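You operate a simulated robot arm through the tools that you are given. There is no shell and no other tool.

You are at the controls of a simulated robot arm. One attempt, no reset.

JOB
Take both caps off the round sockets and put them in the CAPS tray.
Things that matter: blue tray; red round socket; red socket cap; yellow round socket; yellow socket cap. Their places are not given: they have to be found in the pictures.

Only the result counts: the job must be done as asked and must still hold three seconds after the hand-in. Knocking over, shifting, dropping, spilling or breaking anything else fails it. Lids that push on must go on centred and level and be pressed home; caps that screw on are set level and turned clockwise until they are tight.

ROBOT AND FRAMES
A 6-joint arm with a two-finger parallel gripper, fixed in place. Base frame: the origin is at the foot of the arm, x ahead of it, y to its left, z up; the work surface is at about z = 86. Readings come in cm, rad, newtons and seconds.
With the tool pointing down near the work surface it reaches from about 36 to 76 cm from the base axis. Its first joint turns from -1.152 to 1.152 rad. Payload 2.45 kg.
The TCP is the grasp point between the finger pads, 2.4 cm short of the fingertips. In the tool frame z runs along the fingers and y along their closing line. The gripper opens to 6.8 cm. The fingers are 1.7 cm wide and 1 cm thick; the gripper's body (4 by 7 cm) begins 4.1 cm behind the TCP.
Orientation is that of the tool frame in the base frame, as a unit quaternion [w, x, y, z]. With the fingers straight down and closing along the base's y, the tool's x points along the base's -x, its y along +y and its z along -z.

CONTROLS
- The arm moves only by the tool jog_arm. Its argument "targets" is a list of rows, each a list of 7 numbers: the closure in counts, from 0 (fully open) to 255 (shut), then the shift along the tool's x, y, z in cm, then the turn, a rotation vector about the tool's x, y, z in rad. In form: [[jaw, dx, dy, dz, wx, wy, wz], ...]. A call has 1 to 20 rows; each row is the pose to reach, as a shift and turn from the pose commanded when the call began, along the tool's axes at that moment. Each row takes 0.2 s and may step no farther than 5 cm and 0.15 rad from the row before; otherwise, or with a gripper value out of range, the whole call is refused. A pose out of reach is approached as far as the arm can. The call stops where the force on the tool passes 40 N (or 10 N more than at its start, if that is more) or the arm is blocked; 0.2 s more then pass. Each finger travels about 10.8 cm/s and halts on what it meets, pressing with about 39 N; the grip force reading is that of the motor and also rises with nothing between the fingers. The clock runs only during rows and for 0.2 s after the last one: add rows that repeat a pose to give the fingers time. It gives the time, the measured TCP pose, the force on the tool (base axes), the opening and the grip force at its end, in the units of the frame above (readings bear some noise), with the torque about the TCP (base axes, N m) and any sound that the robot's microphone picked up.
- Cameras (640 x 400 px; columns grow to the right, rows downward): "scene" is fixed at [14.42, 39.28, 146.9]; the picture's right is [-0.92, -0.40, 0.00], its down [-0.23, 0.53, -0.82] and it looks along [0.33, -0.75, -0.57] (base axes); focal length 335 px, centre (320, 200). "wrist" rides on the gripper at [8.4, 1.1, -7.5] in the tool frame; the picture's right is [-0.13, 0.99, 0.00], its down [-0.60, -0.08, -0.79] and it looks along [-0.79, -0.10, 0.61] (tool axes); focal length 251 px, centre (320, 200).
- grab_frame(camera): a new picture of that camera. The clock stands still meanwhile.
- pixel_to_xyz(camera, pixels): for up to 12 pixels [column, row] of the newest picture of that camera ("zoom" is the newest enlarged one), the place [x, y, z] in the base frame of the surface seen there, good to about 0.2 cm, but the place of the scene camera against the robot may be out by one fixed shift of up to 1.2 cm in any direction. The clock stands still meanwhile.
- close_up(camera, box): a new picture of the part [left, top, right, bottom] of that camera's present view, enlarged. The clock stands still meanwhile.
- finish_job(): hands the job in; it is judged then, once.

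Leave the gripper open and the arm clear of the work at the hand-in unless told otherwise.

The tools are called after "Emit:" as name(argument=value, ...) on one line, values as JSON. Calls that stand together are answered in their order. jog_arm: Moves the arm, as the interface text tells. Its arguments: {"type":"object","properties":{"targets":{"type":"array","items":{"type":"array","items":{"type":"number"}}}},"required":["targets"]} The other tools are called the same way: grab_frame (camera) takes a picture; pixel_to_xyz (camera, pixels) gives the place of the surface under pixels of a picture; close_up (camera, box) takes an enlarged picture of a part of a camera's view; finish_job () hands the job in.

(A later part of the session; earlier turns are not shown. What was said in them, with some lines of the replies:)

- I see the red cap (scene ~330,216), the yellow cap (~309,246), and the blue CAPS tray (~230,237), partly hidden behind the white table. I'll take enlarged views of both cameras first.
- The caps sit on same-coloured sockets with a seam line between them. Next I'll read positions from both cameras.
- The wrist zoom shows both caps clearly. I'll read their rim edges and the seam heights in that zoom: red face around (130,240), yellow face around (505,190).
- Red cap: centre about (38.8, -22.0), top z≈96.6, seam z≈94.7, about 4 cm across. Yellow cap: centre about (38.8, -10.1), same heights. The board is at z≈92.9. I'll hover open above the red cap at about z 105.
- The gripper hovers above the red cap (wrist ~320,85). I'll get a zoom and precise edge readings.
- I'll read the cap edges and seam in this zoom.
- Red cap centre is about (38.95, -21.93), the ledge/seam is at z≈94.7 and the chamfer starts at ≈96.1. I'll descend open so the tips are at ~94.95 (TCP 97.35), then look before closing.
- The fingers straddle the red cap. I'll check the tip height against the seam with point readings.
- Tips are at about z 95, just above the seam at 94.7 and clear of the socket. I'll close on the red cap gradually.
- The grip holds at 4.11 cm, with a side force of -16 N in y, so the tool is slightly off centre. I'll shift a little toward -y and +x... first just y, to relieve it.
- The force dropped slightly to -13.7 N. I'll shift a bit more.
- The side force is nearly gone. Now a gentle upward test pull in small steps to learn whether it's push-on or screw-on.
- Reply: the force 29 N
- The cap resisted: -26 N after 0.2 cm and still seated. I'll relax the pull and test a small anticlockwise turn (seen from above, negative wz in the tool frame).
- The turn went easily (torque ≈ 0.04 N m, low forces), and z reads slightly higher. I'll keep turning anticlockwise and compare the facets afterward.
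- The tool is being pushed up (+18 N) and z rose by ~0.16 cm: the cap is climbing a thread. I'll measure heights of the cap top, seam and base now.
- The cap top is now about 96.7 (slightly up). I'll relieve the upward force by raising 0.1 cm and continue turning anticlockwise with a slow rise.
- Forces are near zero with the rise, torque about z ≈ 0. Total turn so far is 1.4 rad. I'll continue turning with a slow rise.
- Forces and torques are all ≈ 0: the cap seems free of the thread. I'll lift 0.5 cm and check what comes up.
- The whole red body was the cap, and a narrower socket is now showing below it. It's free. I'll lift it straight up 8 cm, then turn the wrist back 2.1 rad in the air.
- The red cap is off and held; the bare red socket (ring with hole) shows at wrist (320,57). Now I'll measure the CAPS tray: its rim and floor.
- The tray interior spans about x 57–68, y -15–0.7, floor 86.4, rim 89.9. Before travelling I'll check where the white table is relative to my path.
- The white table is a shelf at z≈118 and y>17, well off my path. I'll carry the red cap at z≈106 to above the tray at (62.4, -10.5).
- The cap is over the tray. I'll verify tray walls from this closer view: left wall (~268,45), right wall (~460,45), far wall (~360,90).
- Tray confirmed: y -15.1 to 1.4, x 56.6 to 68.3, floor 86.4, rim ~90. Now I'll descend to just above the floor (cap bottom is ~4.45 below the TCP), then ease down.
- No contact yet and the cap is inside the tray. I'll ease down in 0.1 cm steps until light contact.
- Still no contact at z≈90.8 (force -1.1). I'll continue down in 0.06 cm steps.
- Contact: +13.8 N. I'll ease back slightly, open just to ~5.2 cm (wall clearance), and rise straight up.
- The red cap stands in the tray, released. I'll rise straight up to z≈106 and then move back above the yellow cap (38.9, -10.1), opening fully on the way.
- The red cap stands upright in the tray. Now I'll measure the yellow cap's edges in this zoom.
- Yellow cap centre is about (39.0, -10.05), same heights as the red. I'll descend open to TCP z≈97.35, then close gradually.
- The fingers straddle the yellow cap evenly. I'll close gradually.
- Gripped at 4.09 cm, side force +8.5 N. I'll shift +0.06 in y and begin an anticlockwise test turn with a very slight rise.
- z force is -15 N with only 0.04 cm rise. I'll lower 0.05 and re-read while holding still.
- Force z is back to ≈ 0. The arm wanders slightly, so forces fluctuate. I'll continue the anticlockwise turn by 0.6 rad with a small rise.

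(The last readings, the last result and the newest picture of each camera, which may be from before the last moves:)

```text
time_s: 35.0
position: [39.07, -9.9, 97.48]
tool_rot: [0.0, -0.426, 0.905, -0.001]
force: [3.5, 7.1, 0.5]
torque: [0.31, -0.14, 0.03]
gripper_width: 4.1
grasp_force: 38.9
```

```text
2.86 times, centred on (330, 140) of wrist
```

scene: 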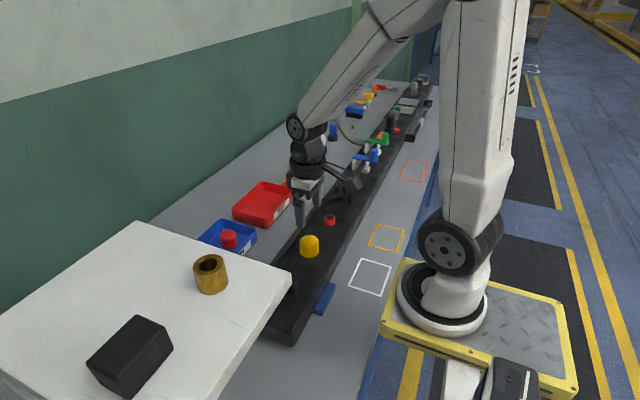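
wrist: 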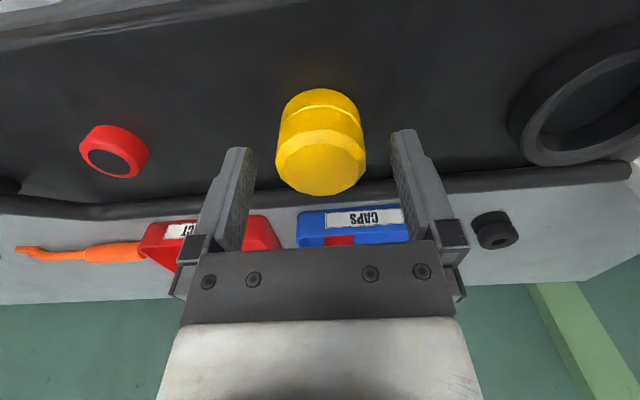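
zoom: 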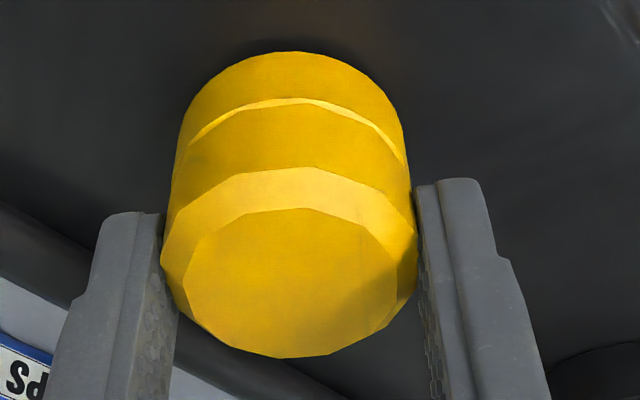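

Force z ≈ 0 after rising 0.09, so the thread is climbing. Turned 0.88 rad so far; I'll continue 0.6 rad more.

Emit:
jog_arm(targets=[[255, 0, 0, -0.02, 0, 0, -0.12], [255, 0, 0, -0.04, 0, 0, -0.24], [255, 0, 0, -0.06, 0, 0, -0.36], [255, 0, 0, -0.08, 0, 0, -0.48], [255, 0, 0, -0.1, 0, 0, -0.6], [255, 0, 0, -0.1, 0, 0, -0.6]])

Emit:
close_up(camera="wrist", box=[240, 70, 420, 210])

```text
time_s: 36.4
position: [38.91, -10.02, 97.46]
tool_rot: [0.0, -0.675, 0.738, 0.0]
force: [-0.5, -3.8, 0.4]
torque: [-0.09, 0.0, -0.63]
gripper_width: 4.11
grasp_force: 39.1
```

```text
2.86 times, centred on (330, 140) of wrist
```

zoom: 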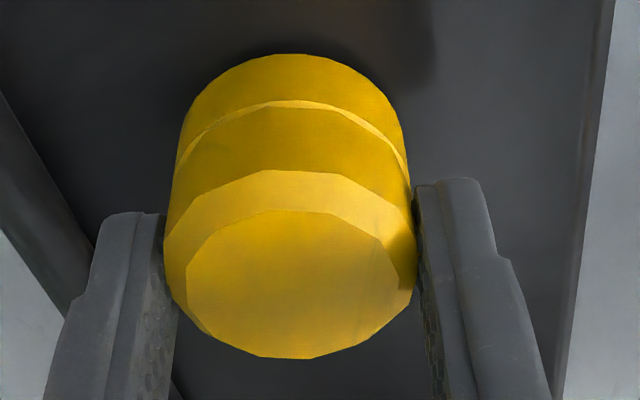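

Now a resisting torque of -0.63 N m appeared at 1.48 rad total. I'll stop turning and test with a small upward pull.

Emit:
jog_arm(targets=[[255, 0, 0, -0.05, 0, 0, 0], [255, 0, 0, -0.1, 0, 0, 0], [255, 0, 0, -0.1, 0, 0, 0]])

Emit:
close_up(camera="wrist", box=[240, 70, 420, 210])

Emit:
close_up(camera="scene", box=[260, 195, 360, 265])

```text
time_s: 37.2
position: [38.93, -9.96, 97.56]
tool_rot: [0.0, -0.674, 0.738, 0.0]
force: [-0.4, 0.7, 0.0]
torque: [-0.04, -0.02, -0.02]
gripper_width: 4.12
grasp_force: 38.7
```

```text
2.86 times, centred on (330, 140) of wrist
```

zoom: 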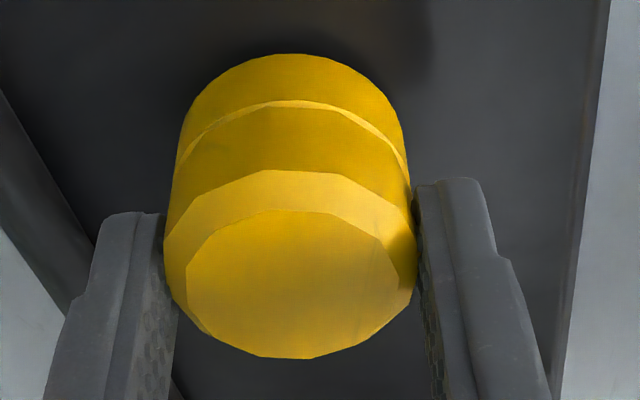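

```text
5.71 times, centred on (310, 230) of scene
```

zoom: 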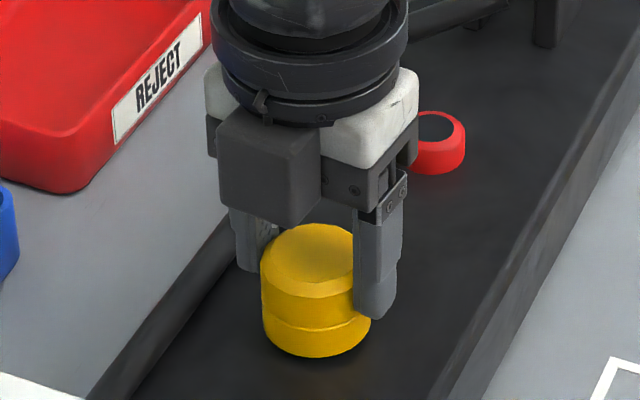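

All forces and torques dropped to ≈ 0, so the cap is free. I'll lift slowly 0.5 cm and confirm.

Emit:
jog_arm(targets=[[255, 0, 0, -0.1, 0, 0, 0], [255, 0, 0, -0.2, 0, 0, 0], [255, 0, 0, -0.35, 0, 0, 0], [255, 0, 0, -0.5, 0, 0, 0], [255, 0, 0, -0.5, 0, 0, 0]])

Emit:
close_up(camera="scene", box=[260, 195, 360, 265])

```text
time_s: 38.4
position: [38.88, -10.05, 98.14]
tool_rot: [0.0, -0.674, 0.738, 0.0]
force: [0.1, 1.2, -1.4]
torque: [0.0, -0.02, 0.0]
gripper_width: 4.12
grasp_force: 39.0
```

```text
5.71 times, centred on (310, 230) of scene
```

zoom: 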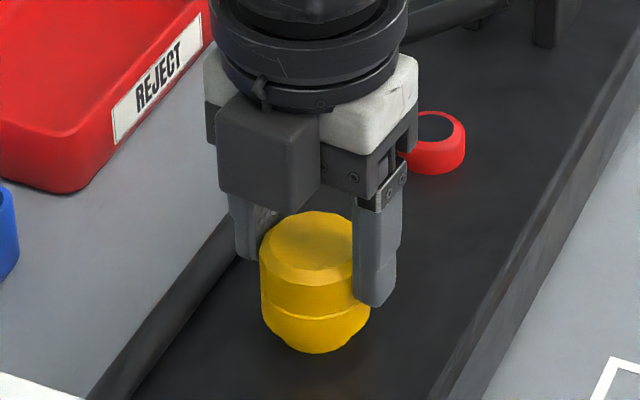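

The yellow cap has come off its socket. I'll lift 8 cm straight up and turn the wrist back 1.48 rad.

Emit:
jog_arm(targets=[[255, 0, 0, -0.6, 0, 0, 0], [255, 0, 0, -1.4, 0, 0, 0], [255, 0, 0, -2.6, 0, 0, 0], [255, 0, 0, -4.4, 0, 0, 0], [255, 0, 0, -6.4, 0, 0, 0], [255, 0, 0, -8, 0, 0, 0.14], [255, 0, 0, -8, 0, 0, 0.28], [255, 0, 0, -8, 0, 0, 0.42], [255, 0, 0, -8, 0, 0, 0.56], [255, 0, 0, -8, 0, 0, 0.7], [255, 0, 0, -8, 0, 0, 0.84], [255, 0, 0, -8, 0, 0, 0.98], [255, 0, 0, -8, 0, 0, 1.12], [255, 0, 0, -8, 0, 0, 1.26], [255, 0, 0, -8, 0, 0, 1.38], [255, 0, 0, -8, 0, 0, 1.48], [255, 0, 0, -8, 0, 0, 1.48]])

Emit:
grab_frame(camera="wrist")

Emit:
grab_frame(camera="scene")

```text
time_s: 42.0
position: [38.95, -9.94, 106.03]
tool_rot: [0.0, 0.0, 1.0, 0.0]
force: [-0.2, 0.5, 0.2]
torque: [0.01, 0.01, 0.01]
gripper_width: 4.09
grasp_force: 39.0
```

```text
taken
```

wrist: 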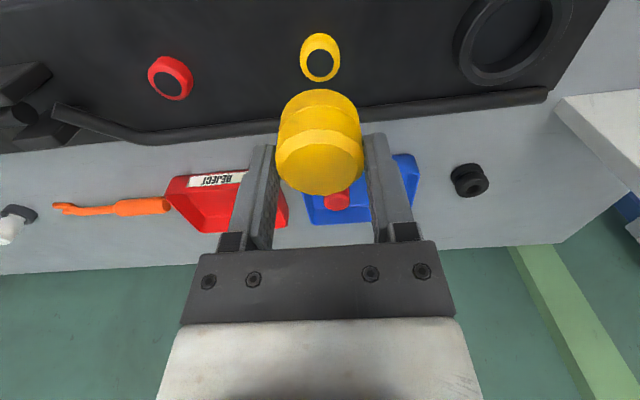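

```text
taken
```

scene: 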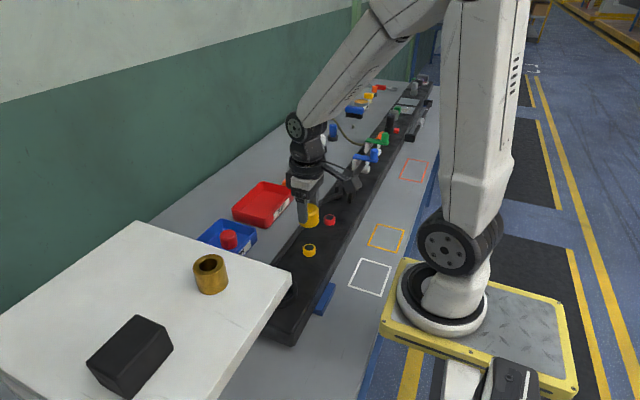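

Both sockets are bare and the yellow cap is held. I'll carry it to above the tray's free half at (62.3, -3.5).

Emit:
jog_arm(targets=[[255, -1.5, 0.4, 0, 0, 0, 0], [255, -4.2, 1.2, 0, 0, 0, 0], [255, -7.2, 2.0, 0, 0, 0, 0], [255, -10.2, 2.9, 0, 0, 0, 0], [255, -13.2, 3.7, 0, 0, 0, 0], [255, -16.2, 4.5, 0, 0, 0, 0], [255, -19.2, 5.4, 0, 0, 0, 0], [255, -21.8, 6.1, 0, 0, 0, 0], [255, -23.35, 6.54, 0, 0, 0, 0], [255, -23.35, 6.54, 0, 0, 0, 0]])

Emit:
grab_frame(camera="wrist")

Emit:
grab_frame(camera="scene")

```text
time_s: 44.2
position: [62.49, -3.29, 105.96]
tool_rot: [0.0, 0.001, 1.0, 0.0]
force: [0.4, 0.2, -1.6]
torque: [0.0, 0.01, -0.01]
gripper_width: 4.11
grasp_force: 38.3
```

```text
taken
```

wrist: 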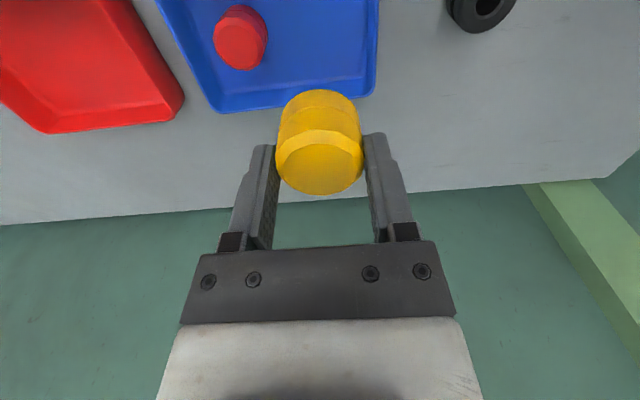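

```text
taken
```

scene: 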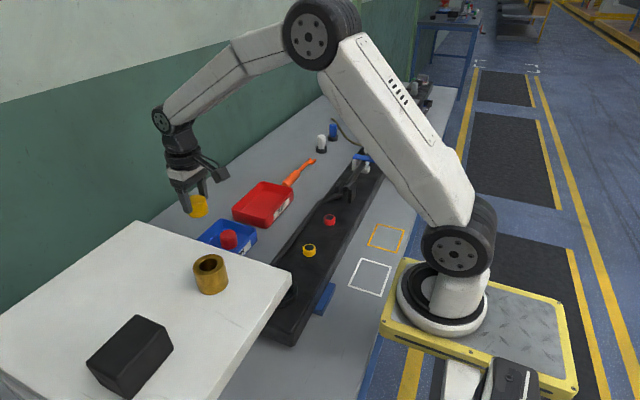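

The yellow cap is above the tray; I'll check the red cap and the right wall positions once more.

Emit:
pixel_to_xyz(camera="wrist", pixels=[[240, 45], [265, 40], [222, 48], [377, 20], [373, 60], [372, 90], [300, 60], [340, 30], [365, 40], [290, 10]])

```text
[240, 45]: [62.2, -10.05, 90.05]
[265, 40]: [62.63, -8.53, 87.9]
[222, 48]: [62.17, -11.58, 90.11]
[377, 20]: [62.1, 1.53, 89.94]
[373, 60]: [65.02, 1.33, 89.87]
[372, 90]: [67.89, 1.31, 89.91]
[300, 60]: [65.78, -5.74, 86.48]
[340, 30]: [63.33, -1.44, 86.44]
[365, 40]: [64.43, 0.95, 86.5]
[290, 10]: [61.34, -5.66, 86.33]
```

The free half of the tray is clear: red cap edge at y≈-8.5, right wall at ≈+1. I'll descend at y≈-3.6 to just above the floor.

Emit:
jog_arm(targets=[[255, 0, -0.1, 2, 0, 0, 0], [255, 0, -0.1, 4.5, 0, 0, 0], [255, 0, -0.1, 7, 0, 0, 0], [255, 0, -0.1, 9.5, 0, 0, 0], [255, 0, -0.1, 11.5, 0, 0, 0], [255, 0, -0.1, 13, 0, 0, 0], [255, 0, -0.1, 14, 0, 0, 0], [255, 0, -0.1, 14.7, 0, 0, 0], [255, 0, -0.1, 15.0, 0, 0, 0], [255, 0, -0.1, 15.0, 0, 0, 0]])

Emit:
grab_frame(camera="wrist")

```text
time_s: 46.4
position: [62.44, -3.54, 91.15]
tool_rot: [-0.001, 0.0, 1.0, 0.0]
force: [1.0, 0.2, -0.5]
torque: [-0.02, -0.02, 0.0]
gripper_width: 4.12
grasp_force: 39.2
```

```text
taken
```

wrist: 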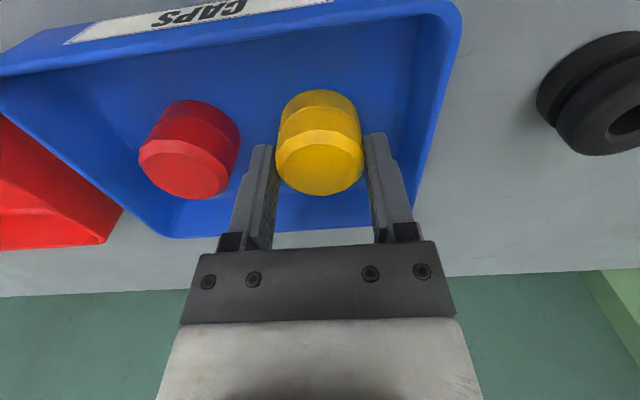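

Clear of the red cap and walls, no contact yet. I'll ease down in small steps.

Emit:
jog_arm(targets=[[255, 0, 0, 0.1, 0, 0, 0], [255, 0, 0, 0.2, 0, 0, 0], [255, 0, 0, 0.27, 0, 0, 0], [255, 0, 0, 0.33, 0, 0, 0], [255, 0, 0, 0.33, 0, 0, 0]])

```text
time_s: 47.6
position: [62.41, -3.52, 90.77]
tool_rot: [0.0, 0.0, 1.0, 0.0]
force: [-0.6, 0.4, -0.5]
torque: [-0.01, 0.0, -0.04]
gripper_width: 4.12
grasp_force: 39.7
```

Still free at z≈90.8 (force -0.5). A few more 0.05 cm steps.

Emit:
jog_arm(targets=[[255, 0, 0, 0.05, 0, 0, 0], [255, 0, 0, 0.1, 0, 0, 0], [255, 0, 0, 0.15, 0, 0, 0], [255, 0, 0, 0.15, 0, 0, 0]])

```text
time_s: 48.6
position: [62.35, -3.46, 90.67]
tool_rot: [0.001, 0.0, 1.0, 0.0]
force: [-3.2, 2.7, 10.9]
torque: [0.05, 0.22, -0.01]
gripper_width: 4.09
grasp_force: 38.6
```

Contact at +10.9 N. I'll back off slightly and open to ~5.2 cm.

Emit:
jog_arm(targets=[[255, 0, 0, -0.07, 0, 0, 0], [130, 0, 0, -0.07, 0, 0, 0], [95, 0, 0, -0.07, 0, 0, 0], [80, 0, 0, -0.07, 0, 0, 0], [62, 0, 0, -0.07, 0, 0, 0], [62, 0, 0, -0.07, 0, 0, 0]])

Emit:
grab_frame(camera="wrist")

```text
time_s: 50.0
position: [62.37, -3.6, 90.71]
tool_rot: [0.001, 0.0, 1.0, 0.0]
force: [-0.7, 0.2, 0.1]
torque: [0.0, -0.01, -0.03]
gripper_width: 5.13
grasp_force: 0.0
```

```text
taken
```

wrist: 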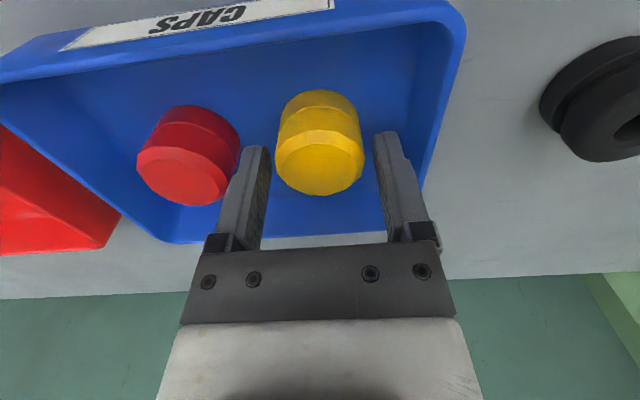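

The yellow cap is released and standing next to the red one. I'll rise straight up, then back away from the tray with the gripper open.

Emit:
jog_arm(targets=[[62, 0, 0, -0.6, 0, 0, 0], [62, 0, 0, -1.8, 0, 0, 0], [62, 0, 0, -3.6, 0, 0, 0], [62, 0, 0, -6, 0, 0, 0], [30, 0, 0, -9, 0, 0, 0], [0, 0, 0, -12, 0, 0, 0], [0, 0, 0, -15, 0, 0, 0], [0, 2, 0, -18, 0, 0, 0], [0, 5, 0, -20, 0, 0, 0], [0, 8, 0, -20, 0, 0, 0], [0, 11, 0, -20, 0, 0, 0], [0, 14, 0, -20, 0, 0, 0], [0, 16, 0, -20, 0, 0, 0], [0, 16, 0, -20, 0, 0, 0]])

Emit:
grab_frame(camera="wrist")

Emit:
grab_frame(camera="scene")

```text
time_s: 53.0
position: [46.44, -3.51, 110.52]
tool_rot: [0.0, 0.0, 1.0, 0.0]
force: [0.0, 0.1, -0.2]
torque: [0.0, -0.03, 0.03]
gripper_width: 6.82
grasp_force: 0.1
```

```text
taken
```

wrist: 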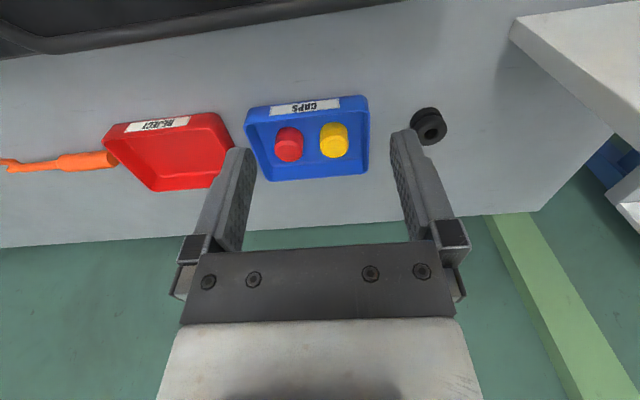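

```text
taken
```

scene: 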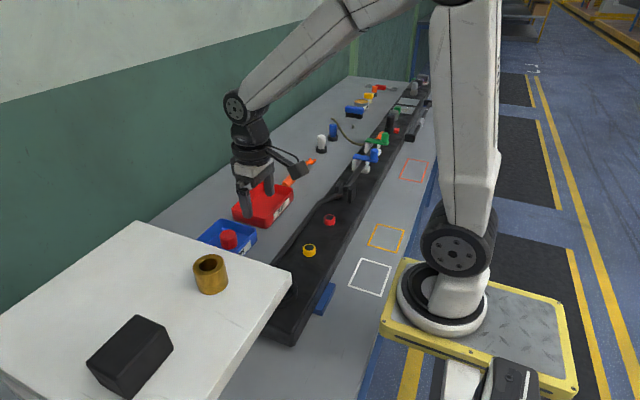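

Both caps stand upright in the blue CAPS tray (red at wrist 289,145 and yellow at 334,140). Both sockets are bare, nothing else has moved, the gripper is open and the arm is clear. I'm handing in.

Emit:
finish_job()

```text
The job is handed in.
```

Both caps are off their sockets and standing upright in the blue CAPS tray, red beside yellow. I have handed the job in.

- **Removal:** Both caps unscrewed anticlockwise and then lifted off without resistance. The red one had held against a light straight pull first.
- **Final check:** The last pictures show both sockets bare and everything else I could see in its original place. The arm was clear of the work with the gripper fully open.

I did not see a verdict from the hand-in, only that it was accepted.
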